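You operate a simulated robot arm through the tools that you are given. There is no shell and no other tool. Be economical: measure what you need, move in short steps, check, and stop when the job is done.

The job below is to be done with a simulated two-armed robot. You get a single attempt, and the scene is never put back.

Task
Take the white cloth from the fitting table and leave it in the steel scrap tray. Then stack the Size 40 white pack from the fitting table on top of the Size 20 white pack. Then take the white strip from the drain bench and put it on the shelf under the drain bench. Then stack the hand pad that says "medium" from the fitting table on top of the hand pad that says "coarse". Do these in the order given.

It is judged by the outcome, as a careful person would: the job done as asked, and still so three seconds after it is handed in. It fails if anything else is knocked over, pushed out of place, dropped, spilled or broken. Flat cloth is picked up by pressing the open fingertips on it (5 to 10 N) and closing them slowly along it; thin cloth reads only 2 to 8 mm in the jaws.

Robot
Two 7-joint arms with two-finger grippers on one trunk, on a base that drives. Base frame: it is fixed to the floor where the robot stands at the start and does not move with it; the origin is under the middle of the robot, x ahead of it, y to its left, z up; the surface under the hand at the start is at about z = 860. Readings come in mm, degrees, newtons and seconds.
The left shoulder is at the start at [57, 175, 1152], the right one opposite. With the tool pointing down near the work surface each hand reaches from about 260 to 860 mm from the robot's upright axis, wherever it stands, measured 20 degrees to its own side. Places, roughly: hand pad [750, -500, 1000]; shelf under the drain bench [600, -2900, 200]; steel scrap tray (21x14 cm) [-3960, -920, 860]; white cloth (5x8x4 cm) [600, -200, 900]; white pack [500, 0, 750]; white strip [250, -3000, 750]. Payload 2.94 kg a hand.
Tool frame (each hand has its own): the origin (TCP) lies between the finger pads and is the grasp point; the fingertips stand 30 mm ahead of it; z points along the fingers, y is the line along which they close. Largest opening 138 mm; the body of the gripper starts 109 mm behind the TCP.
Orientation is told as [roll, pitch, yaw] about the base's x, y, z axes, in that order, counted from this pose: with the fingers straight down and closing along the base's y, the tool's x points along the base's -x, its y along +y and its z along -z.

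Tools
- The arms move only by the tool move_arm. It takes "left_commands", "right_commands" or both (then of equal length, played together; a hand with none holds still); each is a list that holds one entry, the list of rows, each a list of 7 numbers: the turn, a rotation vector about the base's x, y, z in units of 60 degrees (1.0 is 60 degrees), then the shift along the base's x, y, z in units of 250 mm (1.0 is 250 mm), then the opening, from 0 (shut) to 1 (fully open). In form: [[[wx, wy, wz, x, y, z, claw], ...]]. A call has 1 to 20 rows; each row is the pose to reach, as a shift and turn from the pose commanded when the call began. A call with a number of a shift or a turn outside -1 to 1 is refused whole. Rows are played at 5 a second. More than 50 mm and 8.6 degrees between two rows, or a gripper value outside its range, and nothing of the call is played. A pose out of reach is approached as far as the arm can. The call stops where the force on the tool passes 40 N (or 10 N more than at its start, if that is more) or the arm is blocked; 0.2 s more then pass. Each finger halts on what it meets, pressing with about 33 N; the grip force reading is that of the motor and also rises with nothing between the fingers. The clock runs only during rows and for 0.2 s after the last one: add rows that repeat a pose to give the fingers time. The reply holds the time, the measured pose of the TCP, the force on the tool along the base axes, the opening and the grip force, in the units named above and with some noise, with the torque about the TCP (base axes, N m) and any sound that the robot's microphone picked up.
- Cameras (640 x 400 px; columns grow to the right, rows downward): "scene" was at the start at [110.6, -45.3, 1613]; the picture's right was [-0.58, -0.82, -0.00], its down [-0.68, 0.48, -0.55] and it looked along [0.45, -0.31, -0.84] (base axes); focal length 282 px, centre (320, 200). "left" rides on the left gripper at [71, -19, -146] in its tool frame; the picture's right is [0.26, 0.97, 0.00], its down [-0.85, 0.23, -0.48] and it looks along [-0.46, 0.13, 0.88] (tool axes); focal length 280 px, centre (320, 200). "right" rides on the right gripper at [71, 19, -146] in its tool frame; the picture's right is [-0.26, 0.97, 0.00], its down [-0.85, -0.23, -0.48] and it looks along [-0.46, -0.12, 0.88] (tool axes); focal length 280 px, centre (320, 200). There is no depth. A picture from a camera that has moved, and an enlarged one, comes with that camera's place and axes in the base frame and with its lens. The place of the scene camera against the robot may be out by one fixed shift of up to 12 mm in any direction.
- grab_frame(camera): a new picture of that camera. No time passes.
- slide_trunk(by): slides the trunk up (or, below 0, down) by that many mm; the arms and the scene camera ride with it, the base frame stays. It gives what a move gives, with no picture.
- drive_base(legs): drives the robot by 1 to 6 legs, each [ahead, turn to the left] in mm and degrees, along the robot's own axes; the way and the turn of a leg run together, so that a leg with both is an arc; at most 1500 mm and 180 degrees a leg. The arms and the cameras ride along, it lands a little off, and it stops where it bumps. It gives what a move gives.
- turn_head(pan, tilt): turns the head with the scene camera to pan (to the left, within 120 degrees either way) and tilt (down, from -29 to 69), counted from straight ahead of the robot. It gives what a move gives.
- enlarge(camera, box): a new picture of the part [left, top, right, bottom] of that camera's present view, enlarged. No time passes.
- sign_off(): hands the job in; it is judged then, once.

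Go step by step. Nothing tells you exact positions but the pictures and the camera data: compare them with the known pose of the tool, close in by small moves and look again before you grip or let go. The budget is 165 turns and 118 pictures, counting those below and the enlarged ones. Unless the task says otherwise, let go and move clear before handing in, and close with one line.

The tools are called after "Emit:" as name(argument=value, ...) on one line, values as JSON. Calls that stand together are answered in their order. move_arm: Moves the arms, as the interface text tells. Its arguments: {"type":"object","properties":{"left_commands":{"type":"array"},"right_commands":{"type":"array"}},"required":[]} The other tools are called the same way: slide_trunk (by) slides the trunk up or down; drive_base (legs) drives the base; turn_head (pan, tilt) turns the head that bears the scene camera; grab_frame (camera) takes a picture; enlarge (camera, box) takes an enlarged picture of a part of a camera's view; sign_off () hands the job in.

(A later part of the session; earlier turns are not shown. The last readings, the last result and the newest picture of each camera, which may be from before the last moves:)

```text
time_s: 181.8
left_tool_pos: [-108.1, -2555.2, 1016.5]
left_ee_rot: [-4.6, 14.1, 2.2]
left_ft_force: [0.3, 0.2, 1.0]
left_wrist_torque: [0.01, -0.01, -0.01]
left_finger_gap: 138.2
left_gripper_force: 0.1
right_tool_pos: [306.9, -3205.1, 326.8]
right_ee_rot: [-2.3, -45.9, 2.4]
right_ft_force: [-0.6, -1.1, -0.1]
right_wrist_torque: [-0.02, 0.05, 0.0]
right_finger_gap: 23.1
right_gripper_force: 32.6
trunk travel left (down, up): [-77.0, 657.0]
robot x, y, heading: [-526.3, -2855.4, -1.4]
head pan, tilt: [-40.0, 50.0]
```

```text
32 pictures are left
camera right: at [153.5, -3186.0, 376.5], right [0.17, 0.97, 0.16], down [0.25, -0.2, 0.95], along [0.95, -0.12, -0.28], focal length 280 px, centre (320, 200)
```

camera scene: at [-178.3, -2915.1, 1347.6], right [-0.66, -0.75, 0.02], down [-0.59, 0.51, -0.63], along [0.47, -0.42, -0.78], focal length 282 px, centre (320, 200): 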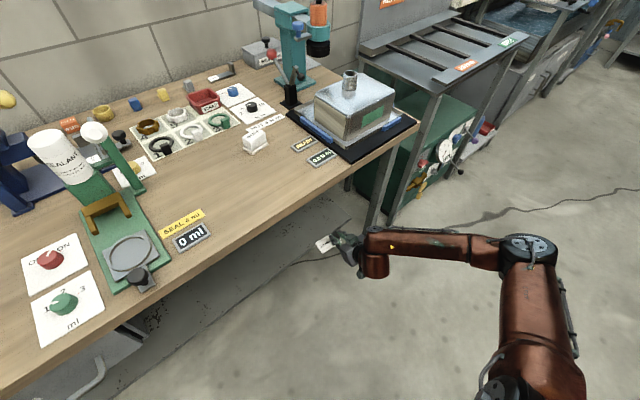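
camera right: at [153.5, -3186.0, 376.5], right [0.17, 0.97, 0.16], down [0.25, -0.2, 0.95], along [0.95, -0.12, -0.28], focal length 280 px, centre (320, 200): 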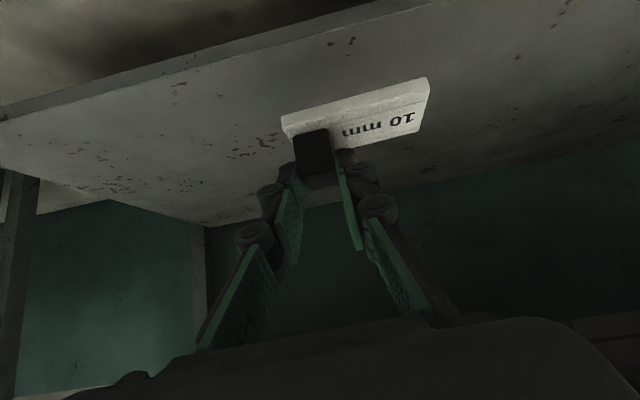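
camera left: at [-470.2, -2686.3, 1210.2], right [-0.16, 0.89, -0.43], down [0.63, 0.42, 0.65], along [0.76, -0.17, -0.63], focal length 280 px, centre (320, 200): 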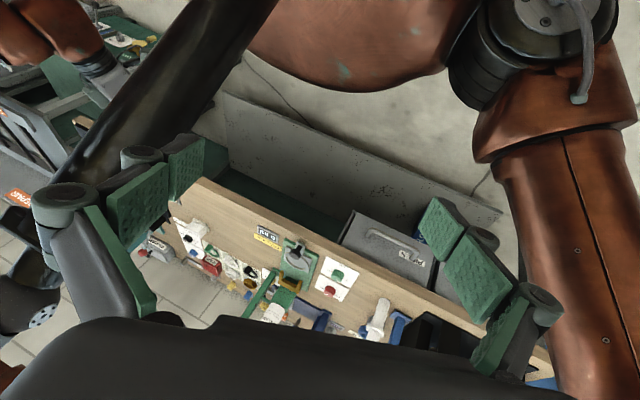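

Good and nearly level. Now in over the shelf to x 400 and down to near the surface.

Emit:
move_arm(right_commands=[[[0.005, 0.003, 0.005, 0.074, 0, -0.03, 0.05], [0.011, 0.006, 0.011, 0.149, 0, -0.06, 0.05], [0.016, 0.009, 0.016, 0.223, 0, -0.1, 0.05], [0.022, 0.012, 0.022, 0.298, 0, -0.15, 0.05], [0.027, 0.015, 0.027, 0.372, 0, -0.2, 0.05], [0.027, 0.015, 0.027, 0.372, 0, -0.24, 0.05], [0.027, 0.015, 0.027, 0.372, 0, -0.24, 0.05]]])

Emit:
grab_frame(camera="right")

```text
time_s: 183.4
left_tool_pos: [-108.9, -2554.3, 1016.5]
left_ee_rot: [-4.7, 14.0, 2.3]
left_ft_force: [0.5, -0.7, 0.6]
left_wrist_torque: [-0.02, -0.02, 0.01]
left_finger_gap: 138.1
left_gripper_force: 0.1
right_tool_pos: [367.0, -3197.9, 302.1]
right_ee_rot: [-0.3, -45.3, 2.3]
right_ft_force: [-0.7, -0.1, -1.1]
right_wrist_torque: [-0.03, 0.02, -0.04]
right_finger_gap: 23.4
right_gripper_force: 33.0
right hand out of reach, approached as far as the arm can: row 3, 4, 5, 6, 7
trunk travel left (down, up): [-77.0, 657.0]
robot x, y, heading: [-533.3, -2850.6, -1.4]
head pan, tilt: [-40.0, 50.0]
```

```text
31 pictures are left
camera right: at [213.9, -3184.3, 354.4], right [0.15, 0.97, 0.18], down [0.27, -0.22, 0.94], along [0.95, -0.09, -0.29], focal length 280 px, centre (320, 200)
```

right: 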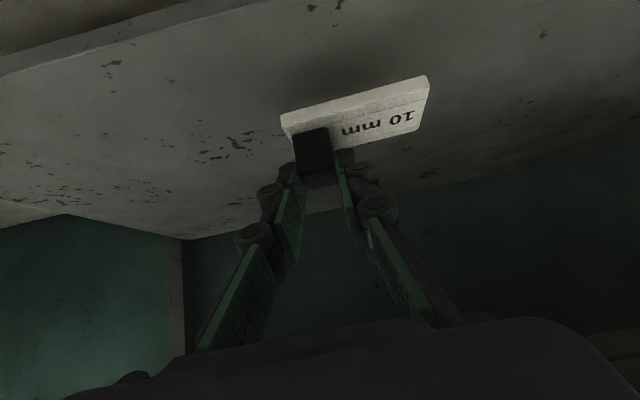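

At the arm's limit. I'll lower the trunk 40 mm and nudge the base 40 mm forward in short steps.

Emit:
slide_trunk(by=-40)

Emit:
drive_base(legs=[[20, 0]])

```text
time_s: 184.3
left_tool_pos: [-59.2, -2556.5, 943.6]
left_ee_rot: [-4.3, 21.2, 3.6]
left_ft_force: [-1.7, -0.2, -1.0]
left_wrist_torque: [0.03, -0.17, 0.03]
left_finger_gap: 138.0
left_gripper_force: 0.0
right_tool_pos: [385.9, -3204.1, 244.1]
right_ee_rot: [0.3, -44.1, 2.2]
right_ft_force: [0.0, 0.0, 0.1]
right_wrist_torque: [-0.08, 0.03, -0.01]
right_finger_gap: 22.8
right_gripper_force: 32.7
trunk travel left (down, up): [-37.0, 697.0]
robot x, y, heading: [-527.4, -2850.2, -1.6]
head pan, tilt: [-40.0, 50.0]
```

```text
time_s: 185.0
left_tool_pos: [-100.2, -2544.0, 886.2]
left_ee_rot: [-2.0, 17.6, 13.1]
left_ft_force: [1.5, -2.9, -0.5]
left_wrist_torque: [0.31, 0.2, 0.01]
left_finger_gap: 137.5
left_gripper_force: 0.1
right_tool_pos: [313.3, -3427.9, 249.6]
right_ee_rot: [-7.7, -40.1, -14.9]
right_ft_force: [-10.1, 0.5, -16.5]
right_wrist_torque: [-0.48, -2.2, 0.15]
right_finger_gap: 22.9
right_gripper_force: 33.4
trunk travel left (down, up): [-37.0, 697.0]
robot x, y, heading: [-525.3, -2854.2, -1.4]
head pan, tilt: [-40.0, 50.0]
stopped in leg 1: the robot was blocked; the commanded pose is now the measured one
```

Driving while crouched upsets the body; I won't do that again. Let it settle and look.

Emit:
turn_head(pan=-30, tilt=55)

Emit:
grab_frame(camera="right")

Emit:
grab_frame(camera="scene")

```text
time_s: 185.7
left_tool_pos: [-169.9, -2546.2, 927.0]
left_ee_rot: [-4.0, 18.1, 10.4]
left_ft_force: [1.8, -1.0, 1.0]
left_wrist_torque: [0.03, 0.17, -0.08]
left_finger_gap: 138.1
left_gripper_force: 0.1
right_tool_pos: [343.9, -3304.8, 324.6]
right_ee_rot: [0.5, -47.9, -8.8]
right_ft_force: [0.0, 5.8, -1.7]
right_wrist_torque: [-0.38, -0.07, -0.41]
right_finger_gap: 23.0
right_gripper_force: 32.3
trunk travel left (down, up): [-37.0, 697.0]
robot x, y, heading: [-522.3, -2849.0, -1.7]
head pan, tilt: [-30.0, 55.0]
```

```text
30 pictures are left
camera right: at [192.8, -3264.2, 369.2], right [0.31, 0.93, 0.2], down [0.18, -0.26, 0.95], along [0.93, -0.26, -0.25], focal length 280 px, centre (320, 200)
```

right: 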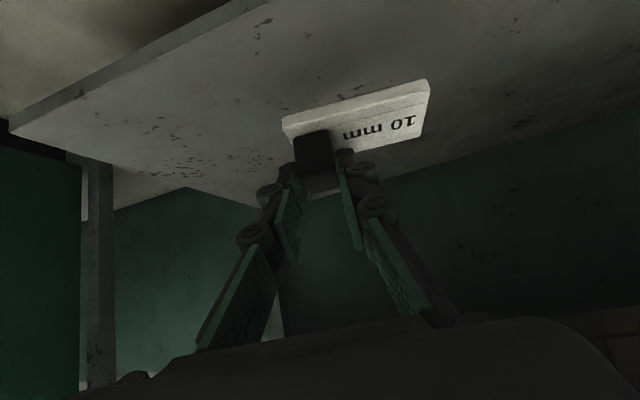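

```text
29 pictures are left
camera scene: at [-144.6, -2903.8, 1294.5], right [-0.52, -0.85, 0.0], down [-0.7, 0.43, -0.57], along [0.48, -0.3, -0.82], focal length 282 px, centre (320, 200)
```

scene: 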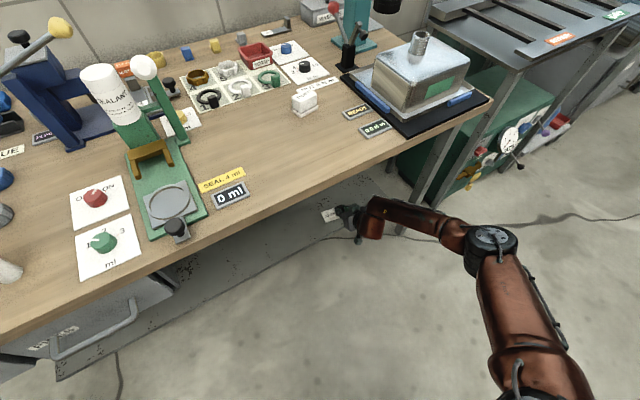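

The strip is still held level near the shelf. I'll bring it back over the shelf with slow arm motion only.

Emit:
move_arm(right_commands=[[[0, 0.006, 0.012, 0.015, 0.05, -0.03, 0.05], [0, 0.012, 0.024, 0.03, 0.1, -0.06, 0.05], [0, 0.018, 0.036, 0.05, 0.15, -0.09, 0.05], [0, 0.024, 0.048, 0.07, 0.2, -0.12, 0.05], [0, 0.03, 0.06, 0.09, 0.25, -0.15, 0.05], [0, 0.036, 0.072, 0.11, 0.3, -0.18, 0.05], [0, 0.042, 0.084, 0.13, 0.35, -0.21, 0.05], [0, 0.048, 0.1, 0.155, 0.4, -0.24, 0.05], [0, 0.048, 0.1, 0.155, 0.4, -0.27, 0.05], [0, 0.048, 0.1, 0.155, 0.4, -0.27, 0.05]]])

Emit:
grab_frame(camera="right")

```text
time_s: 186.8
left_tool_pos: [-134.0, -2542.2, 911.2]
left_ee_rot: [-3.2, 16.3, 17.0]
left_ft_force: [0.0, 0.9, -0.2]
left_wrist_torque: [-0.05, -0.06, 0.04]
left_finger_gap: 138.0
left_gripper_force: 0.1
right_tool_pos: [377.3, -3295.6, 293.5]
right_ee_rot: [-1.0, -46.8, -9.2]
right_ft_force: [-0.7, -0.7, -0.6]
right_wrist_torque: [0.02, -0.06, 0.03]
right_finger_gap: 23.1
right_gripper_force: 33.0
trunk travel left (down, up): [-37.0, 697.0]
robot x, y, heading: [-524.0, -2852.1, -1.4]
head pan, tilt: [-30.0, 55.0]
stopped in row 5 (right hand): the arm was blocked; the commanded pose is now the measured one
```

```text
28 pictures are left
camera right: at [229.9, -3249.5, 342.4], right [0.34, 0.92, 0.18], down [0.19, -0.26, 0.95], along [0.92, -0.29, -0.27], focal length 280 px, centre (320, 200)
```

right: 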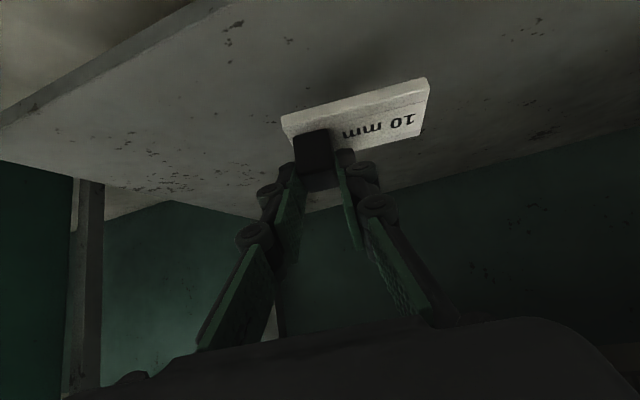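

It won't go further left, but here at x 377 the strip would lie fully on the shelf. I'll lower straight down from here, slowly.

Emit:
move_arm(right_commands=[[[0, 0.005, 0, 0, 0, -0.04, 0.05], [0, 0.01, 0, 0, 0, -0.08, 0.05], [0, 0.015, 0, 0, 0, -0.12, 0.05], [0, 0.02, 0, 0, 0, -0.16, 0.05], [0, 0.025, 0, 0, 0, -0.19, 0.05], [0, 0.03, 0, 0, 0, -0.21, 0.05], [0, 0.03, 0, 0, 0, -0.21, 0.05]]])

```text
time_s: 187.2
left_tool_pos: [-141.3, -2537.2, 907.4]
left_ee_rot: [-4.8, 9.9, 25.6]
left_ft_force: [0.5, 0.5, 1.0]
left_wrist_torque: [0.0, -0.05, 0.02]
left_finger_gap: 138.0
left_gripper_force: 0.0
right_tool_pos: [366.4, -3367.8, 336.9]
right_ee_rot: [-4.6, -50.9, -13.0]
right_ft_force: [-0.5, 1.3, -1.3]
right_wrist_torque: [-0.12, -0.07, -0.12]
right_finger_gap: 23.1
right_gripper_force: 32.7
trunk travel left (down, up): [-37.0, 697.0]
robot x, y, heading: [-524.0, -2856.3, -1.8]
head pan, tilt: [-30.0, 55.0]
stopped in row 1 (right hand): the arm was blocked; the commanded pose is now the measured one
```

The arm is in a poor posture since that drive. I'll raise the trunk again, where arm moves went smoothly, re-set both hands, and then use the trunk to lower.

Emit:
slide_trunk(by=60)

Emit:
grab_frame(camera="right")

```text
time_s: 187.5
left_tool_pos: [-165.4, -2530.4, 921.1]
left_ee_rot: [-9.5, 3.5, 33.2]
left_ft_force: [0.7, 0.9, 0.6]
left_wrist_torque: [-0.02, 0.05, 0.0]
left_finger_gap: 138.1
left_gripper_force: 0.0
right_tool_pos: [336.9, -3400.4, 390.9]
right_ee_rot: [-4.5, -54.7, -16.3]
right_ft_force: [0.4, 2.5, -3.5]
right_wrist_torque: [-0.24, -0.17, -0.17]
right_finger_gap: 22.9
right_gripper_force: 32.7
trunk travel left (down, up): [-40.0, 694.0]
robot x, y, heading: [-522.4, -2853.0, -1.9]
head pan, tilt: [-30.0, 55.0]
stopped: the arm was blocked; the commanded pose is now the measured one
```

```text
27 pictures are left
camera right: at [195.0, -3326.1, 416.1], right [0.48, 0.86, 0.17], down [0.03, -0.21, 0.98], along [0.88, -0.46, -0.13], focal length 280 px, centre (320, 200)
```

right: 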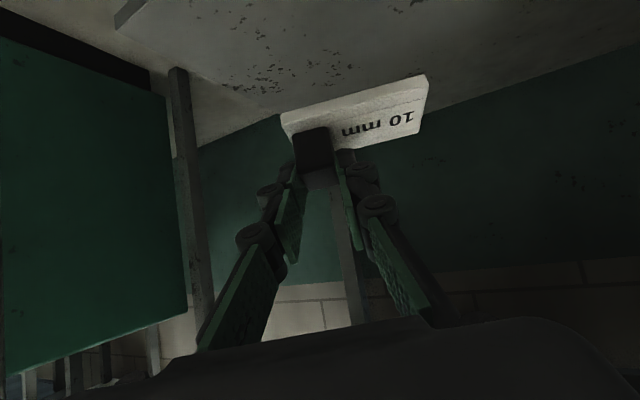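

I'll let it settle fully with head turns before any further command.

Emit:
turn_head(pan=30, tilt=45)

Emit:
turn_head(pan=-30, tilt=50)

Emit:
grab_frame(camera="scene")

```text
time_s: 188.8
left_tool_pos: [-203.7, -2537.3, 925.3]
left_ee_rot: [-7.5, 5.4, 26.6]
left_ft_force: [-0.9, -0.6, -0.4]
left_wrist_torque: [0.01, -0.11, 0.02]
left_finger_gap: 137.9
left_gripper_force: 0.1
right_tool_pos: [339.1, -3366.5, 392.3]
right_ee_rot: [-3.1, -54.9, -14.0]
right_ft_force: [-0.5, -0.4, -1.6]
right_wrist_torque: [-0.02, -0.04, -0.02]
right_finger_gap: 23.1
right_gripper_force: 32.8
trunk travel left (down, up): [-40.0, 694.0]
robot x, y, heading: [-523.2, -2851.0, -1.6]
head pan, tilt: [30.0, 45.0]
```

```text
time_s: 190.1
left_tool_pos: [-199.8, -2536.6, 921.7]
left_ee_rot: [-6.8, 6.3, 25.5]
left_ft_force: [0.2, 0.3, -0.2]
left_wrist_torque: [-0.01, -0.02, -0.01]
left_finger_gap: 138.1
left_gripper_force: 0.1
right_tool_pos: [343.1, -3367.0, 383.3]
right_ee_rot: [-3.2, -54.3, -13.9]
right_ft_force: [-0.4, 0.0, -0.5]
right_wrist_torque: [0.01, 0.01, 0.0]
right_finger_gap: 23.2
right_gripper_force: 32.8
trunk travel left (down, up): [-40.0, 694.0]
robot x, y, heading: [-523.8, -2850.0, -1.6]
head pan, tilt: [-30.0, 50.0]
```

```text
26 pictures are left
camera scene: at [-154.0, -2906.5, 1306.4], right [-0.52, -0.85, 0.0], down [-0.65, 0.4, -0.64], along [0.55, -0.34, -0.77], focal length 282 px, centre (320, 200)
```

scene: 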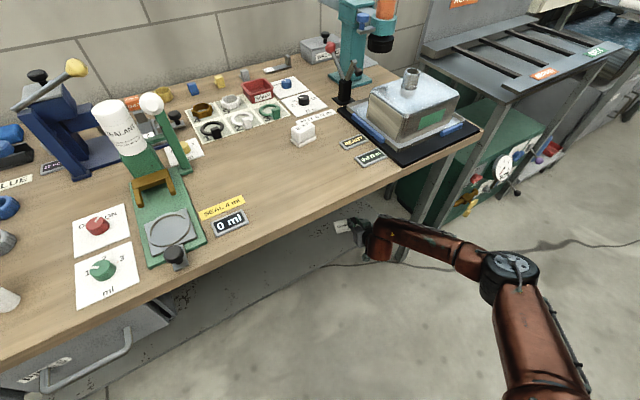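

Settled. Now raise the trunk 60 mm.

Emit:
slide_trunk(by=50)

```text
time_s: 191.0
left_tool_pos: [-200.9, -2535.2, 972.9]
left_ee_rot: [-6.7, 6.0, 24.8]
left_ft_force: [3.8, -0.2, -3.4]
left_wrist_torque: [-0.11, 0.47, -0.03]
left_finger_gap: 137.8
left_gripper_force: 0.0
right_tool_pos: [342.6, -3367.7, 430.8]
right_ee_rot: [-3.4, -54.2, -13.8]
right_ft_force: [0.6, -0.4, -0.6]
right_wrist_torque: [-0.02, 0.02, 0.02]
right_finger_gap: 22.9
right_gripper_force: 33.2
trunk travel left (down, up): [-90.0, 644.0]
robot x, y, heading: [-519.3, -2851.9, -1.6]
head pan, tilt: [-30.0, 50.0]
```

Smooth. Now move the left hand forward to give it room, and the right hand slowly back toward [370, -3230, 320] and level.

Emit:
move_arm(left_commands=[[[0, 0, 0, 0.08, 0, 0.03, 1], [0, 0, 0, 0.16, 0, 0.06, 1], [0, 0, 0, 0.24, 0, 0.09, 1], [0, 0, 0, 0.32, 0, 0.12, 1], [0, 0, 0, 0.4, 0, 0.15, 1], [0, 0, 0, 0.48, 0, 0.18, 1], [0, 0, 0, 0.56, 0, 0.2, 1], [0, 0, 0, 0.64, 0, 0.22, 1], [0, 0, 0, 0.72, 0, 0.24, 1], [0, 0, 0, 0.8, 0, 0.26, 1]]], right_commands=[[[0.005, 0.015, 0.027, 0, 0.055, -0.03, 0.05], [0.011, 0.03, 0.055, 0, 0.11, -0.07, 0.05], [0.016, 0.045, 0.082, 0, 0.165, -0.11, 0.05], [0.022, 0.06, 0.109, 0.02, 0.22, -0.15, 0.05], [0.027, 0.075, 0.136, 0.03, 0.276, -0.2, 0.05], [0.033, 0.09, 0.164, 0.04, 0.331, -0.25, 0.05], [0.038, 0.104, 0.19, 0.05, 0.386, -0.3, 0.05], [0.044, 0.119, 0.218, 0.07, 0.44, -0.35, 0.05], [0.05, 0.134, 0.245, 0.09, 0.5, -0.4, 0.05], [0.055, 0.149, 0.273, 0.108, 0.552, -0.444, 0.05]]])

Emit:
grab_frame(camera="right")

```text
time_s: 193.2
left_tool_pos: [6.1, -2536.1, 1039.1]
left_ee_rot: [-7.0, 5.8, 24.8]
left_ft_force: [-0.3, 0.4, 0.3]
left_wrist_torque: [0.0, -0.05, 0.03]
left_finger_gap: 138.0
left_gripper_force: 0.0
right_tool_pos: [364.6, -3229.2, 314.0]
right_ee_rot: [0.4, -44.9, -1.1]
right_ft_force: [-0.3, -0.6, -0.9]
right_wrist_torque: [-0.02, 0.03, -0.01]
right_finger_gap: 22.8
right_gripper_force: 32.7
right hand out of reach, approached as far as the arm can: row 10
trunk travel left (down, up): [-90.0, 644.0]
robot x, y, heading: [-525.3, -2852.6, -1.5]
head pan, tilt: [-30.0, 50.0]
```

```text
25 pictures are left
camera right: at [213.2, -3209.0, 369.1], right [0.2, 0.96, 0.19], down [0.26, -0.24, 0.94], along [0.94, -0.14, -0.3], focal length 280 px, centre (320, 200)
```

right: 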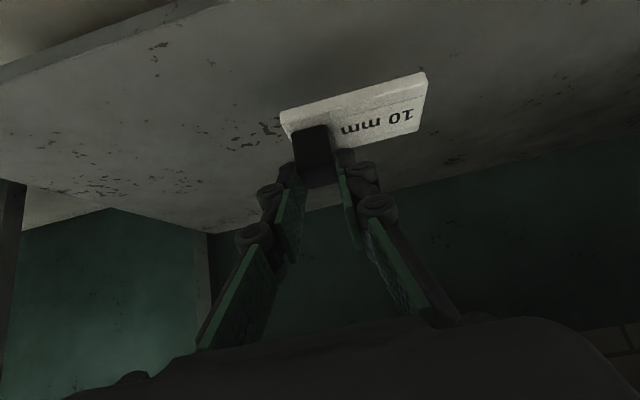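

Right hand is level over the shelf and both arms are calm. I'll lower the trunk 55 mm.

Emit:
slide_trunk(by=-55)

Emit:
grab_frame(camera="right")

```text
time_s: 194.3
left_tool_pos: [-6.7, -2540.5, 983.4]
left_ee_rot: [-9.3, 4.9, 25.3]
left_ft_force: [-2.7, 0.8, 0.6]
left_wrist_torque: [-0.02, -0.39, 0.14]
left_finger_gap: 138.0
left_gripper_force: 0.0
right_tool_pos: [373.5, -3317.0, 249.7]
right_ee_rot: [-4.3, -42.1, -4.9]
right_ft_force: [-3.1, -2.1, -2.8]
right_wrist_torque: [0.07, -0.4, 0.17]
right_finger_gap: 22.8
right_gripper_force: 32.8
trunk travel left (down, up): [-35.0, 699.0]
robot x, y, heading: [-519.2, -2854.3, -1.6]
head pan, tilt: [-30.0, 50.0]
stopped: the arm was blocked; the commanded pose is now the measured one
```

```text
24 pictures are left
camera right: at [227.7, -3274.7, 308.5], right [0.32, 0.94, 0.12], down [0.28, -0.22, 0.93], along [0.9, -0.27, -0.34], focal length 280 px, centre (320, 200)
```

right: 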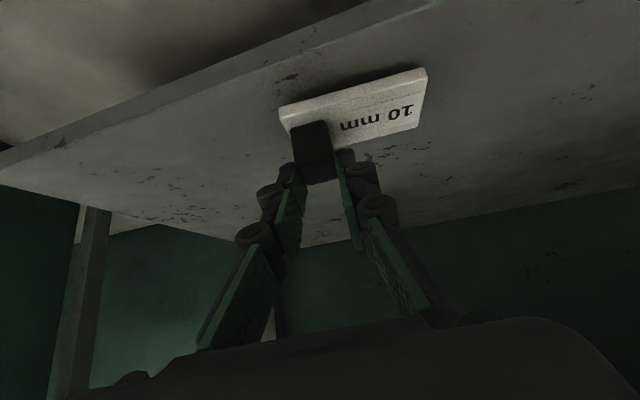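

The body jolted again near the bottom of the trunk's travel. Settle first, then I'll finish with the arm.

Emit:
turn_head(pan=25, tilt=45)

Emit:
turn_head(pan=-30, tilt=60)

Emit:
grab_frame(camera="scene")

```text
time_s: 195.6
left_tool_pos: [-40.2, -2533.9, 997.7]
left_ee_rot: [-7.7, 3.2, 24.8]
left_ft_force: [1.8, -0.3, -0.5]
left_wrist_torque: [0.04, 0.21, -0.04]
left_finger_gap: 138.1
left_gripper_force: 0.1
right_tool_pos: [374.7, -3235.5, 298.4]
right_ee_rot: [0.3, -47.5, -0.4]
right_ft_force: [1.2, 1.2, -1.6]
right_wrist_torque: [-0.05, -0.02, -0.07]
right_finger_gap: 23.3
right_gripper_force: 32.6
trunk travel left (down, up): [-35.0, 699.0]
robot x, y, heading: [-525.0, -2853.6, -1.4]
head pan, tilt: [25.0, 45.0]
```

```text
time_s: 196.8
left_tool_pos: [-24.8, -2536.6, 975.8]
left_ee_rot: [-10.0, 4.1, 25.1]
left_ft_force: [0.2, 0.1, 0.2]
left_wrist_torque: [-0.01, 0.04, 0.01]
left_finger_gap: 137.5
left_gripper_force: 0.1
right_tool_pos: [343.6, -3348.3, 231.4]
right_ee_rot: [-4.4, -40.2, -8.4]
right_ft_force: [5.6, -0.8, 16.2]
right_wrist_torque: [0.26, -0.57, -0.17]
right_finger_gap: 23.8
right_gripper_force: 32.9
trunk travel left (down, up): [-35.0, 699.0]
robot x, y, heading: [-522.6, -2852.4, -1.7]
head pan, tilt: [-30.0, 60.0]
```

```text
23 pictures are left
camera scene: at [-37.3, -2901.7, 1263.8], right [-0.52, -0.85, 0.05], down [-0.78, 0.45, -0.43], along [0.34, -0.26, -0.9], focal length 282 px, centre (320, 200)
```

scene: 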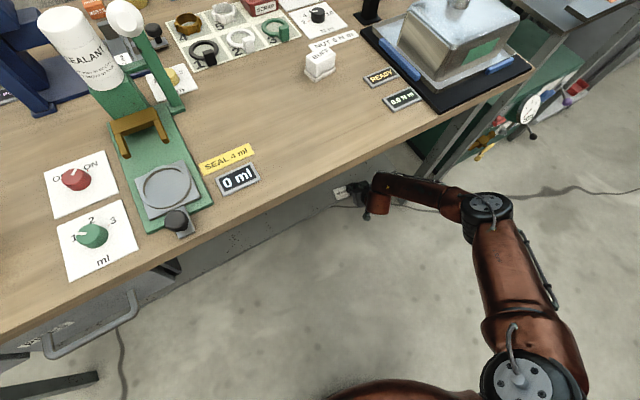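

The robot is tipping forward from having both arms stretched ahead; the hand is lightly leaning on the shelf. I'll bring the left arm back as a counterweight first.

Emit:
move_arm(left_commands=[[[0, 0, 0, -0.1, 0.02, 0.06, 1], [0, 0, 0, -0.22, 0.04, 0.12, 1], [0, 0, 0, -0.34, 0.06, 0.18, 1], [0, 0, 0, -0.46, 0.08, 0.24, 1], [0, 0, 0, -0.58, 0.1, 0.3, 1], [0, 0, 0, -0.7, 0.12, 0.36, 1], [0, 0, 0, -0.8, 0.14, 0.42, 1]]])

Emit:
slide_trunk(by=50)

Emit:
turn_head(pan=-30, tilt=45)

Emit:
grab_frame(camera="right")

```text
time_s: 197.1
left_tool_pos: [-101.8, -2545.3, 978.7]
left_ee_rot: [-12.5, 3.8, 27.3]
left_ft_force: [4.0, 0.2, 2.0]
left_wrist_torque: [-0.02, 0.65, -0.14]
left_finger_gap: 137.8
left_gripper_force: 0.0
left hand out of reach, approached as far as the arm can: row 1
right_tool_pos: [305.7, -3443.1, 300.8]
right_ee_rot: [-9.6, -45.8, -13.6]
right_ft_force: [-7.4, 2.7, -8.5]
right_wrist_torque: [-0.49, -1.08, 0.1]
right_finger_gap: 23.2
right_gripper_force: 33.3
trunk travel left (down, up): [-35.0, 699.0]
robot x, y, heading: [-518.8, -2848.4, -1.4]
head pan, tilt: [-30.0, 60.0]
stopped in row 1 (left hand): the arm was blocked; the commanded pose is now the measured one
```

```text
time_s: 197.5
left_tool_pos: [-183.2, -2547.6, 991.6]
left_ee_rot: [-14.5, 0.9, 28.4]
left_ft_force: [0.5, -0.4, 0.1]
left_wrist_torque: [0.02, 0.17, -0.13]
left_finger_gap: 137.8
left_gripper_force: 0.0
right_tool_pos: [295.7, -3411.5, 373.0]
right_ee_rot: [-5.7, -52.1, -13.4]
right_ft_force: [-1.0, 5.5, -3.3]
right_wrist_torque: [-0.39, -0.16, -0.35]
right_finger_gap: 22.9
right_gripper_force: 33.1
trunk travel left (down, up): [-38.0, 696.0]
robot x, y, heading: [-521.2, -2853.9, -1.6]
head pan, tilt: [-30.0, 60.0]
stopped: the arm was blocked; the commanded pose is now the measured one
```

```text
time_s: 198.2
left_tool_pos: [-156.5, -2548.5, 988.0]
left_ee_rot: [-13.6, 1.8, 27.2]
left_ft_force: [-0.8, 0.9, -1.3]
left_wrist_torque: [0.03, -0.04, 0.03]
left_finger_gap: 138.1
left_gripper_force: 0.0
right_tool_pos: [310.0, -3403.1, 344.9]
right_ee_rot: [-5.5, -49.6, -13.1]
right_ft_force: [-0.9, 0.2, -0.1]
right_wrist_torque: [-0.02, 0.01, 0.01]
right_finger_gap: 23.2
right_gripper_force: 33.4
trunk travel left (down, up): [-38.0, 696.0]
robot x, y, heading: [-522.0, -2850.7, -1.4]
head pan, tilt: [-30.0, 45.0]
```

```text
22 pictures are left
camera right: at [167.1, -3336.4, 384.2], right [0.45, 0.88, 0.14], down [0.13, -0.22, 0.97], along [0.88, -0.42, -0.21], focal length 280 px, centre (320, 200)
```

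right: 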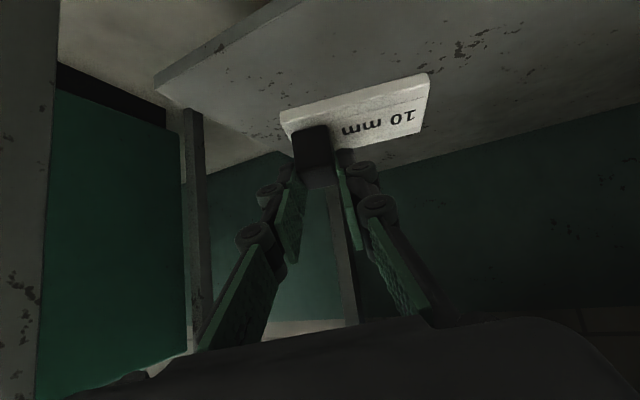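

Settled. Raise the trunk 60 mm again, to the stable range.

Emit:
slide_trunk(by=60)

```text
time_s: 199.2
left_tool_pos: [-165.5, -2543.4, 1053.6]
left_ee_rot: [-13.9, -1.1, 26.6]
left_ft_force: [1.6, -0.2, -0.6]
left_wrist_torque: [-0.08, 0.16, -0.03]
left_finger_gap: 138.0
left_gripper_force: 0.1
right_tool_pos: [306.8, -3404.1, 404.1]
right_ee_rot: [-5.7, -49.6, -13.2]
right_ft_force: [0.2, -0.3, -0.5]
right_wrist_torque: [0.01, -0.01, 0.04]
right_finger_gap: 23.1
right_gripper_force: 33.2
trunk travel left (down, up): [-98.0, 636.0]
robot x, y, heading: [-525.5, -2848.0, -1.4]
head pan, tilt: [-30.0, 45.0]
```

Stable again. I'll bring the left hand up and back as counterweight and the right hand in closer and level, before moving the base a bit nearer.

Emit:
move_arm(left_commands=[[[0, 0, 0, -0.05, 0.02, 0.07, 1], [0, 0, 0, -0.1, 0.04, 0.14, 1], [0, 0, 0, -0.15, 0.06, 0.21, 1], [0, 0, 0, -0.2, 0.08, 0.28, 1], [0, 0, 0, -0.25, 0.1, 0.35, 1], [0, 0, 0, -0.3, 0.12, 0.42, 1], [0, 0, 0, -0.36, 0.14, 0.48, 1], [0, 0, 0, -0.42, 0.16, 0.54, 1], [0, 0, 0, -0.48, 0.16, 0.6, 1], [0, 0, 0, -0.48, 0.16, 0.6, 1]]], right_commands=[[[0.008, 0.008, 0.032, -0.016, 0.073, -0.01, 0.05], [0.016, 0.016, 0.064, -0.033, 0.146, -0.02, 0.05], [0.024, 0.023, 0.097, -0.05, 0.219, -0.03, 0.05], [0.032, 0.031, 0.129, -0.066, 0.292, -0.04, 0.05], [0.04, 0.039, 0.161, -0.082, 0.364, -0.05, 0.05], [0.049, 0.047, 0.193, -0.1, 0.437, -0.06, 0.05], [0.057, 0.054, 0.226, -0.115, 0.51, -0.075, 0.05], [0.065, 0.062, 0.258, -0.13, 0.583, -0.085, 0.05], [0.073, 0.07, 0.29, -0.148, 0.656, -0.096, 0.05], [0.073, 0.07, 0.29, -0.148, 0.656, -0.096, 0.05]]])

```text
time_s: 201.4
left_tool_pos: [-196.1, -2492.1, 1139.6]
left_ee_rot: [-14.1, -1.5, 26.6]
left_ft_force: [-0.4, 0.0, -0.4]
left_wrist_torque: [-0.02, 0.01, 0.02]
left_finger_gap: 138.2
left_gripper_force: 0.1
left hand out of reach, approached as far as the arm can: row 1, 3, 4, 5, 6, 7, 8, 9, 10
right_tool_pos: [268.1, -3239.1, 382.8]
right_ee_rot: [0.2, -45.1, 0.0]
right_ft_force: [-0.4, -0.3, 0.0]
right_wrist_torque: [-0.02, 0.0, -0.01]
right_finger_gap: 22.9
right_gripper_force: 33.2
trunk travel left (down, up): [-98.0, 636.0]
robot x, y, heading: [-519.7, -2854.5, -1.3]
head pan, tilt: [-30.0, 45.0]
```

Calm. I'll raise the trunk 80 mm for stability, then drive 160 mm nearer (the strip stays well above the shelf and under the bench).

Emit:
slide_trunk(by=80)

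Emit:
drive_base(legs=[[160, 0]])

Emit:
grab_frame(camera="right")

```text
time_s: 202.6
left_tool_pos: [-190.7, -2491.8, 1219.6]
left_ee_rot: [-14.1, -1.1, 26.6]
left_ft_force: [0.9, 0.1, -0.7]
left_wrist_torque: [0.02, 0.04, -0.01]
left_finger_gap: 137.9
left_gripper_force: 0.1
right_tool_pos: [269.4, -3240.3, 462.8]
right_ee_rot: [0.2, -45.1, 0.0]
right_ft_force: [0.0, 0.1, -0.9]
right_wrist_torque: [-0.03, 0.02, 0.01]
right_finger_gap: 23.0
right_gripper_force: 33.0
trunk travel left (down, up): [-178.0, 556.0]
robot x, y, heading: [-524.2, -2854.8, -1.5]
head pan, tilt: [-30.0, 45.0]
```

```text
time_s: 204.0
left_tool_pos: [-30.6, -2495.8, 1221.0]
left_ee_rot: [-14.2, -1.3, 26.5]
left_ft_force: [-0.3, -0.1, 0.1]
left_wrist_torque: [-0.06, -0.02, -0.02]
left_finger_gap: 138.0
left_gripper_force: 0.1
right_tool_pos: [424.9, -3246.1, 457.3]
right_ee_rot: [0.4, -44.8, -0.2]
right_ft_force: [-0.8, 0.2, -0.2]
right_wrist_torque: [0.01, -0.05, 0.02]
right_finger_gap: 23.0
right_gripper_force: 33.1
trunk travel left (down, up): [-178.0, 556.0]
robot x, y, heading: [-360.6, -2859.5, -1.7]
head pan, tilt: [-30.0, 45.0]
```

```text
21 pictures are left
camera right: at [273.4, -3226.7, 511.5], right [0.19, 0.96, 0.19], down [0.27, -0.23, 0.93], along [0.95, -0.12, -0.3], focal length 280 px, centre (320, 200)
```

right: 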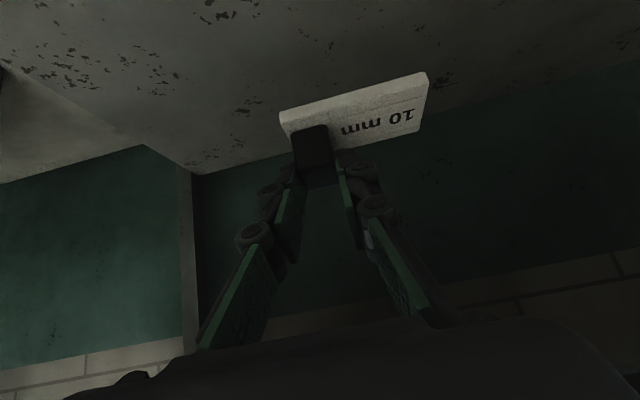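

Smooth. Now lower the arm partway.

Emit:
move_arm(right_commands=[[[0, 0, 0, -0.01, 0.02, -0.07, 0.05], [0, 0, 0, -0.02, 0.04, -0.14, 0.05], [0, 0, 0, -0.04, 0.06, -0.21, 0.05], [0, 0, 0, -0.06, 0.08, -0.28, 0.05], [0, 0, 0, -0.08, 0.1, -0.35, 0.05], [0, 0, 0, -0.08, 0.1, -0.42, 0.05], [0, 0, 0, -0.08, 0.1, -0.42, 0.05]]])

Emit:
slide_trunk(by=-60)

```text
time_s: 205.6
left_tool_pos: [-30.8, -2494.4, 1220.2]
left_ee_rot: [-14.2, -1.3, 26.5]
left_ft_force: [0.2, 0.4, -0.4]
left_wrist_torque: [0.0, 0.01, -0.02]
left_finger_gap: 138.2
left_gripper_force: 0.1
right_tool_pos: [404.7, -3219.1, 354.1]
right_ee_rot: [0.2, -44.9, -0.1]
right_ft_force: [0.0, 0.0, -0.4]
right_wrist_torque: [-0.03, -0.03, -0.02]
right_finger_gap: 23.2
right_gripper_force: 32.4
trunk travel left (down, up): [-178.0, 556.0]
robot x, y, heading: [-362.9, -2856.8, -1.5]
head pan, tilt: [-30.0, 45.0]
```

```text
time_s: 206.6
left_tool_pos: [-31.7, -2494.7, 1160.9]
left_ee_rot: [-14.2, -1.4, 26.5]
left_ft_force: [0.1, -0.3, -0.1]
left_wrist_torque: [0.02, -0.02, 0.05]
left_finger_gap: 138.0
left_gripper_force: 0.1
right_tool_pos: [406.3, -3219.3, 296.3]
right_ee_rot: [0.1, -45.0, -0.1]
right_ft_force: [-0.4, -0.6, -0.5]
right_wrist_torque: [-0.02, 0.05, -0.01]
right_finger_gap: 23.2
right_gripper_force: 32.8
trunk travel left (down, up): [-118.0, 616.0]
robot x, y, heading: [-362.3, -2858.7, -1.4]
head pan, tilt: [-30.0, 45.0]
```

Very stable now at [406, -3219, 296]. Lower the arm to just above the shelf.

Emit:
move_arm(right_commands=[[[0, 0, 0, 0, 0, -0.05, 0.05], [0, 0, 0, 0, 0, -0.1, 0.05], [0, 0, 0, 0, 0, -0.15, 0.05], [0, 0, 0, 0, 0, -0.2, 0.05], [0, 0, 0, 0, 0, -0.23, 0.05], [0, 0, 0, 0, 0, -0.23, 0.05]]])

Emit:
grab_frame(camera="right")

```text
time_s: 208.0
left_tool_pos: [-31.6, -2495.3, 1160.6]
left_ee_rot: [-14.1, -1.3, 26.5]
left_ft_force: [0.7, -0.5, -0.1]
left_wrist_torque: [-0.01, 0.01, 0.03]
left_finger_gap: 138.1
left_gripper_force: 0.1
right_tool_pos: [404.2, -3219.8, 237.5]
right_ee_rot: [0.1, -44.8, -0.1]
right_ft_force: [0.3, 0.7, -0.5]
right_wrist_torque: [-0.01, 0.03, 0.0]
right_finger_gap: 23.0
right_gripper_force: 32.7
trunk travel left (down, up): [-118.0, 616.0]
robot x, y, heading: [-364.8, -2856.9, -1.7]
head pan, tilt: [-30.0, 45.0]
```

```text
20 pictures are left
camera right: at [253.1, -3201.1, 291.1], right [0.19, 0.96, 0.19], down [0.27, -0.23, 0.94], along [0.95, -0.12, -0.3], focal length 280 px, centre (320, 200)
```

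right: 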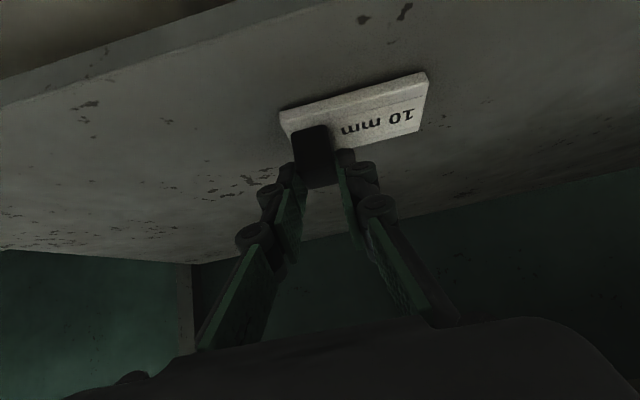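

Still a bit above the shelf. I'll lower in small steps until I feel it.

Emit:
move_arm(right_commands=[[[0, 0, 0, 0, 0, -0.012, 0.05], [0, 0, 0, 0, 0, -0.024, 0.05], [0, 0, 0, 0, 0, -0.032, 0.05], [0, 0, 0, 0, 0, -0.032, 0.05]]])

```text
time_s: 209.0
left_tool_pos: [-34.5, -2494.2, 1159.7]
left_ee_rot: [-14.3, -1.4, 26.5]
left_ft_force: [-0.5, 0.9, 0.2]
left_wrist_torque: [0.0, 0.01, -0.03]
left_finger_gap: 137.9
left_gripper_force: 0.1
right_tool_pos: [408.4, -3218.9, 233.5]
right_ee_rot: [0.2, -45.2, -0.1]
right_ft_force: [-2.8, -0.6, 23.0]
right_wrist_torque: [0.03, 0.27, 0.0]
right_finger_gap: 23.1
right_gripper_force: 33.7
trunk travel left (down, up): [-118.0, 616.0]
robot x, y, heading: [-360.8, -2855.9, -1.8]
head pan, tilt: [-30.0, 45.0]
```

Contact (23 N). I'll ease up a touch, open slowly and withdraw backwards along the fingers.

Emit:
move_arm(right_commands=[[[0, 0, 0, 0, 0, 0.02, 0.05], [0, 0, 0, 0, 0, 0.02, 0.2], [0, 0, 0, 0, 0, 0.02, 0.28], [0, 0, 0, 0, 0, 0.02, 0.36], [0, 0, 0, 0, 0, 0.02, 0.44], [0, 0, 0, 0, 0, 0.02, 0.5], [0, 0, 0, -0.05, 0, 0.07, 0.5], [0, 0, 0, -0.1, 0, 0.12, 0.5], [0, 0, 0, -0.16, 0, 0.18, 0.5], [0, 0, 0, -0.24, 0, 0.26, 0.5], [0, 0, 0, -0.34, 0, 0.32, 0.5], [0, 0, 0, -0.34, 0, 0.32, 0.5]]])

Emit:
grab_frame(camera="right")

```text
time_s: 211.6
left_tool_pos: [-32.3, -2494.8, 1161.3]
left_ee_rot: [-14.2, -1.3, 26.6]
left_ft_force: [0.6, -0.4, 0.0]
left_wrist_torque: [-0.01, 0.02, -0.01]
left_finger_gap: 138.3
left_gripper_force: 0.0
right_tool_pos: [322.0, -3219.3, 309.9]
right_ee_rot: [0.2, -44.9, -0.1]
right_ft_force: [0.6, 0.1, -0.7]
right_wrist_torque: [0.01, 0.02, -0.05]
right_finger_gap: 69.0
right_gripper_force: 0.0
trunk travel left (down, up): [-118.0, 616.0]
robot x, y, heading: [-366.6, -2856.7, -1.5]
head pan, tilt: [-30.0, 45.0]
```

```text
19 pictures are left
camera right: at [169.0, -3201.2, 363.2], right [0.19, 0.96, 0.19], down [0.27, -0.23, 0.94], along [0.95, -0.12, -0.3], focal length 280 px, centre (320, 200)
```

right: 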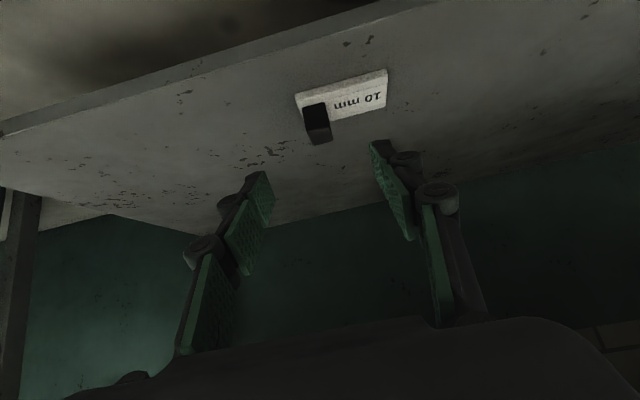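

The strip lies flat on the shelf. I'll pull the hand out, raise the trunk a bit, back away and stand up again.

Emit:
move_arm(right_commands=[[[0, 0, 0, -0.12, 0, 0.05, 0.5], [0, 0, 0, -0.26, 0, 0.1, 0.5], [0, 0, 0, -0.4, 0, 0.15, 0.5], [0, 0, 0, -0.54, 0, 0.18, 0.5], [0, 0, 0, -0.54, 0, 0.18, 0.5]]])

Emit:
slide_trunk(by=60)

Emit:
drive_base(legs=[[-300, 0]])

Emit:
slide_trunk(by=145)

```text
time_s: 212.8
left_tool_pos: [-31.6, -2496.5, 1161.0]
left_ee_rot: [-14.2, -1.2, 26.5]
left_ft_force: [-0.4, 0.0, -0.1]
left_wrist_torque: [0.0, 0.02, 0.0]
left_finger_gap: 137.8
left_gripper_force: 0.0
right_tool_pos: [186.1, -3218.7, 356.0]
right_ee_rot: [0.2, -44.9, -0.2]
right_ft_force: [0.1, -0.2, -0.2]
right_wrist_torque: [0.02, 0.02, -0.01]
right_finger_gap: 68.7
right_gripper_force: 0.1
trunk travel left (down, up): [-118.0, 616.0]
robot x, y, heading: [-364.8, -2855.2, -1.5]
head pan, tilt: [-30.0, 45.0]
```

```text
time_s: 213.8
left_tool_pos: [-30.4, -2496.1, 1219.6]
left_ee_rot: [-14.0, -1.2, 26.5]
left_ft_force: [0.5, 1.0, 1.1]
left_wrist_torque: [0.03, 0.06, -0.04]
left_finger_gap: 137.7
left_gripper_force: 0.1
right_tool_pos: [186.1, -3220.3, 412.8]
right_ee_rot: [0.2, -44.8, -0.2]
right_ft_force: [1.0, 0.7, -0.3]
right_wrist_torque: [0.03, -0.04, 0.02]
right_finger_gap: 69.0
right_gripper_force: 0.0
trunk travel left (down, up): [-178.0, 556.0]
robot x, y, heading: [-359.9, -2857.6, -1.7]
head pan, tilt: [-30.0, 45.0]
```

```text
time_s: 215.9
left_tool_pos: [-334.8, -2486.6, 1220.8]
left_ee_rot: [-14.3, -1.3, 26.6]
left_ft_force: [-0.4, 0.4, -0.3]
left_wrist_torque: [0.02, -0.04, 0.01]
left_finger_gap: 137.9
left_gripper_force: 0.1
right_tool_pos: [-115.8, -3211.2, 413.9]
right_ee_rot: [0.2, -44.9, 0.1]
right_ft_force: [0.2, -0.1, -0.2]
right_wrist_torque: [0.0, -0.03, 0.0]
right_finger_gap: 69.2
right_gripper_force: 0.0
trunk travel left (down, up): [-178.0, 556.0]
robot x, y, heading: [-666.4, -2852.3, -1.4]
head pan, tilt: [-30.0, 45.0]
```

```text
time_s: 217.6
left_tool_pos: [-332.0, -2486.2, 1366.3]
left_ee_rot: [-14.3, -1.3, 26.5]
left_ft_force: [0.5, 0.4, -0.2]
left_wrist_torque: [-0.03, -0.01, -0.01]
left_finger_gap: 137.9
left_gripper_force: 0.1
right_tool_pos: [-115.0, -3210.7, 558.4]
right_ee_rot: [0.1, -44.9, 0.0]
right_ft_force: [-0.7, 0.4, 0.1]
right_wrist_torque: [0.02, 0.01, 0.02]
right_finger_gap: 69.2
right_gripper_force: 0.1
trunk travel left (down, up): [-323.0, 411.0]
robot x, y, heading: [-663.2, -2851.7, -1.7]
head pan, tilt: [-30.0, 45.0]
```

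Standing upright again. Now bring the right hand up and back to fingers-down.

Emit:
move_arm(right_commands=[[[0, 0, 0, 0, 0, 0.17, 0.6], [0, 0, 0, 0, 0, 0.34, 0.7], [0, 0, 0, 0, 0, 0.51, 0.8], [0, 0, 0, 0, 0, 0.68, 0.9], [0, 0, 0, 0, 0, 0.85, 1], [0, 0, 0, 0, 0, 1.0, 1]]])

Emit:
move_arm(right_commands=[[[0, 0.12, 0, 0, 0, 0.15, 1], [0, 0.24, 0, 0, 0, 0.3, 1], [0, 0.36, 0, 0, 0.05, 0.45, 1], [0, 0.48, 0, -0.05, 0.1, 0.6, 1], [0, 0.6, 0, -0.1, 0.15, 0.75, 1], [0, 0.7, 0, -0.15, 0.2, 0.88, 1], [0, 0.75, 0, -0.25, 0.25, 1.0, 1], [0, 0.75, 0, -0.4, 0.3, 1.0, 1], [0, 0.75, 0, -0.5, 0.32, 1.0, 1]]])

```text
time_s: 219.0
left_tool_pos: [-334.1, -2486.0, 1364.8]
left_ee_rot: [-14.2, -1.3, 26.6]
left_ft_force: [-0.3, 0.0, -0.3]
left_wrist_torque: [0.01, 0.0, 0.0]
left_finger_gap: 138.0
left_gripper_force: 0.1
right_tool_pos: [-112.5, -3209.5, 809.9]
right_ee_rot: [0.2, -44.7, 0.0]
right_ft_force: [0.0, 0.3, 0.2]
right_wrist_torque: [-0.02, -0.03, -0.02]
right_finger_gap: 137.9
right_gripper_force: 0.1
trunk travel left (down, up): [-323.0, 411.0]
robot x, y, heading: [-660.3, -2847.9, -1.2]
head pan, tilt: [-30.0, 45.0]
```

```text
time_s: 221.0
left_tool_pos: [-334.5, -2486.3, 1365.7]
left_ee_rot: [-14.1, -1.2, 26.6]
left_ft_force: [0.1, 0.0, -0.3]
left_wrist_torque: [0.02, 0.02, 0.03]
left_finger_gap: 138.1
left_gripper_force: 0.0
right_tool_pos: [-241.7, -3131.9, 1061.3]
right_ee_rot: [0.2, 0.2, 0.0]
right_ft_force: [0.4, 0.1, -0.6]
right_wrist_torque: [0.01, -0.02, 0.04]
right_finger_gap: 137.7
right_gripper_force: 0.1
trunk travel left (down, up): [-323.0, 411.0]
robot x, y, heading: [-663.7, -2848.5, -1.5]
head pan, tilt: [-30.0, 45.0]
```

Now tuck both hands for driving and go back to the fitting table, in front of the hand pads.

Emit:
move_arm(left_commands=[[[0.034, 0, -0.062, 0.05, -0.12, -0.09, 1], [0.068, 0, -0.124, 0.1, -0.24, -0.18, 1], [0.1, 0, -0.186, 0.15, -0.36, -0.27, 1], [0.137, 0, -0.248, 0.2, -0.48, -0.36, 1], [0.17, 0, -0.31, 0.26, -0.6, -0.45, 1], [0.2, 0.01, -0.37, 0.31, -0.73, -0.54, 1], [0.24, 0.02, -0.43, 0.36, -0.86, -0.6, 1]]], right_commands=[[[0, 0, 0, -0.02, 0.01, 0.07, 1], [0, 0, 0, -0.05, 0.02, 0.14, 1], [0, 0, 0, -0.08, 0.04, 0.21, 1], [0, 0, 0, -0.11, 0.06, 0.28, 1], [0, 0, 0, -0.14, 0.08, 0.35, 1], [0, 0, 0, -0.16, 0.09, 0.42, 1], [0, 0, 0, -0.18, 0.1, 0.48, 1]]])

Emit:
drive_base(legs=[[0, 91.5], [1200, 0], [1200, 0], [0, -90]])

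```text
time_s: 222.6
left_tool_pos: [-242.7, -2699.4, 1213.8]
left_ee_rot: [0.1, -3.4, 0.0]
left_ft_force: [0.6, -0.6, -0.9]
left_wrist_torque: [0.03, 0.02, 0.03]
left_finger_gap: 137.9
left_gripper_force: 0.0
right_tool_pos: [-284.5, -3105.0, 1178.9]
right_ee_rot: [0.1, 0.2, 0.0]
right_ft_force: [-0.4, 0.0, 0.4]
right_wrist_torque: [0.01, 0.08, 0.01]
right_finger_gap: 137.9
right_gripper_force: 0.0
trunk travel left (down, up): [-323.0, 411.0]
robot x, y, heading: [-663.9, -2850.3, -1.5]
head pan, tilt: [-30.0, 45.0]
```

```text
time_s: 242.1
left_tool_pos: [-230.7, -299.9, 1215.6]
left_ee_rot: [-0.1, -3.5, -0.8]
left_ft_force: [0.1, 0.8, 0.5]
left_wrist_torque: [0.0, 0.0, -0.01]
left_finger_gap: 138.1
left_gripper_force: 0.0
right_tool_pos: [-276.3, -704.5, 1180.0]
right_ee_rot: [0.2, 0.1, -0.9]
right_ft_force: [-0.4, 0.4, -0.6]
right_wrist_torque: [0.01, -0.01, 0.0]
right_finger_gap: 137.9
right_gripper_force: 0.0
trunk travel left (down, up): [-323.0, 411.0]
robot x, y, heading: [-651.8, -439.5, -2.6]
head pan, tilt: [-30.0, 45.0]
```

Emit:
drive_base(legs=[[0, 2.6], [630, 0]])

Emit:
turn_head(pan=-10, tilt=48)

Emit:
grab_frame(camera="scene")

Emit:
grab_frame(camera="right")

```text
time_s: 246.1
left_tool_pos: [399.6, -278.5, 1214.0]
left_ee_rot: [0.1, -3.4, 1.7]
left_ft_force: [0.5, 0.5, 0.3]
left_wrist_torque: [0.02, 0.03, -0.01]
left_finger_gap: 138.0
left_gripper_force: 0.0
right_tool_pos: [370.7, -686.0, 1178.5]
right_ee_rot: [0.2, 0.1, 1.7]
right_ft_force: [0.5, 0.6, 0.0]
right_wrist_torque: [0.01, 0.01, 0.0]
right_finger_gap: 138.0
right_gripper_force: 0.0
trunk travel left (down, up): [-323.0, 411.0]
robot x, y, heading: [-18.1, -446.2, 0.1]
head pan, tilt: [-30.0, 45.0]
```

```text
time_s: 246.9
left_tool_pos: [398.3, -278.5, 1215.0]
left_ee_rot: [0.0, -3.4, 1.6]
left_ft_force: [0.3, -0.5, 0.9]
left_wrist_torque: [0.03, 0.06, -0.01]
left_finger_gap: 138.1
left_gripper_force: 0.0
right_tool_pos: [369.5, -686.1, 1179.7]
right_ee_rot: [0.2, 0.1, 1.6]
right_ft_force: [0.1, 0.1, -0.5]
right_wrist_torque: [0.02, -0.01, 0.01]
right_finger_gap: 137.9
right_gripper_force: 0.1
trunk travel left (down, up): [-323.0, 411.0]
robot x, y, heading: [-16.7, -438.7, 0.3]
head pan, tilt: [-10.0, 48.0]
```

```text
18 pictures are left
camera scene: at [115.8, -459.5, 1622.6], right [-0.17, -0.98, 0.0], down [-0.73, 0.13, -0.67], along [0.66, -0.12, -0.74], focal length 282 px, centre (320, 200)
```

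scene: 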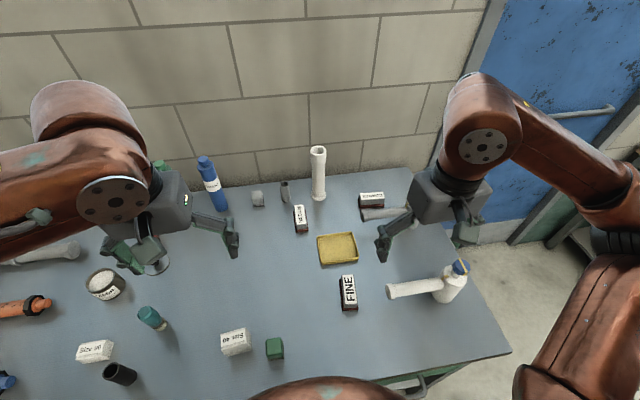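

```text
17 pictures are left
camera right: at [299.3, -670.0, 1325.5], right [0.24, 0.97, 0.0], down [0.86, -0.21, 0.47], along [0.46, -0.11, -0.88], focal length 280 px, centre (320, 200)
```

right: 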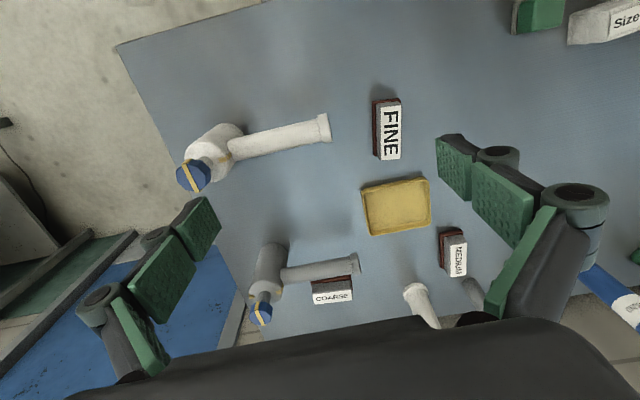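

The MEDIUM pad is near [699, -497] and COARSE near [740, -748], with a spouted bottle in front of COARSE. I'll bring the right hand above MEDIUM.

Emit:
move_arm(right_commands=[[[0, 0, 0, 0.14, 0.1, -0.04, 1], [0, 0, 0, 0.28, 0.2, -0.08, 1], [0, 0, 0, 0.42, 0.3, -0.12, 1], [0, 0, 0, 0.56, 0.4, -0.16, 1], [0, 0, 0, 0.7, 0.5, -0.2, 1], [0, 0, 0, 0.84, 0.6, -0.24, 1], [0, 0, 0, 0.98, 0.7, -0.28, 1], [0, 0, 0, 0.98, 0.75, -0.36, 1]]])

Emit:
move_arm(right_commands=[[[0, 0, 0, 0.1, 0.0, -0.1, 0.9], [0, 0, 0, 0.2, 0.0, -0.2, 0.85], [0, 0, 0, 0.28, 0.0, -0.28, 0.8], [0, 0, 0, 0.28, 0.0, -0.28, 0.8]]])

Emit:
grab_frame(camera="right")

```text
time_s: 248.7
left_tool_pos: [399.8, -278.5, 1214.9]
left_ee_rot: [0.1, -3.4, 1.7]
left_ft_force: [0.1, 0.1, -1.5]
left_wrist_torque: [0.01, -0.01, 0.03]
left_finger_gap: 137.9
left_gripper_force: 0.1
right_tool_pos: [617.4, -500.6, 1088.0]
right_ee_rot: [0.3, 0.1, 1.6]
right_ft_force: [-0.6, 0.2, -0.4]
right_wrist_torque: [0.0, -0.02, -0.01]
right_finger_gap: 137.9
right_gripper_force: 0.1
trunk travel left (down, up): [-323.0, 411.0]
robot x, y, heading: [-16.5, -441.9, 0.1]
head pan, tilt: [-10.0, 48.0]
```

```text
time_s: 249.7
left_tool_pos: [399.0, -276.8, 1215.3]
left_ee_rot: [0.1, -3.5, 1.7]
left_ft_force: [0.2, -1.0, 0.3]
left_wrist_torque: [0.01, -0.01, -0.01]
left_finger_gap: 138.1
left_gripper_force: 0.0
right_tool_pos: [685.0, -499.9, 1020.1]
right_ee_rot: [0.2, 0.1, 1.6]
right_ft_force: [0.4, -0.4, -0.1]
right_wrist_torque: [0.01, -0.01, -0.02]
right_finger_gap: 110.3
right_gripper_force: 0.1
trunk travel left (down, up): [-323.0, 411.0]
robot x, y, heading: [-16.4, -440.0, 0.1]
head pan, tilt: [-10.0, 48.0]
```

```text
16 pictures are left
camera right: at [614.0, -482.6, 1165.7], right [0.23, 0.97, 0.0], down [0.86, -0.21, 0.47], along [0.46, -0.11, -0.88], focal length 280 px, centre (320, 200)
```

right: 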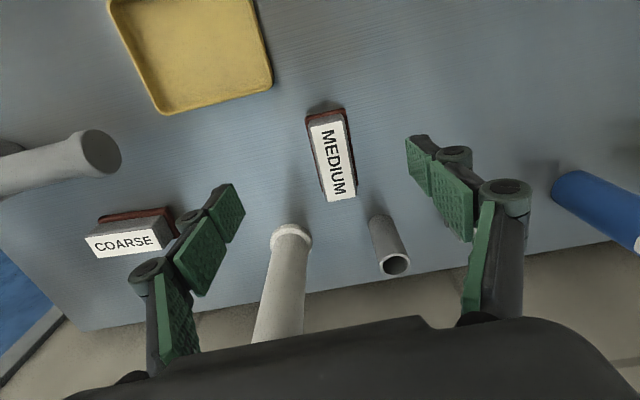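

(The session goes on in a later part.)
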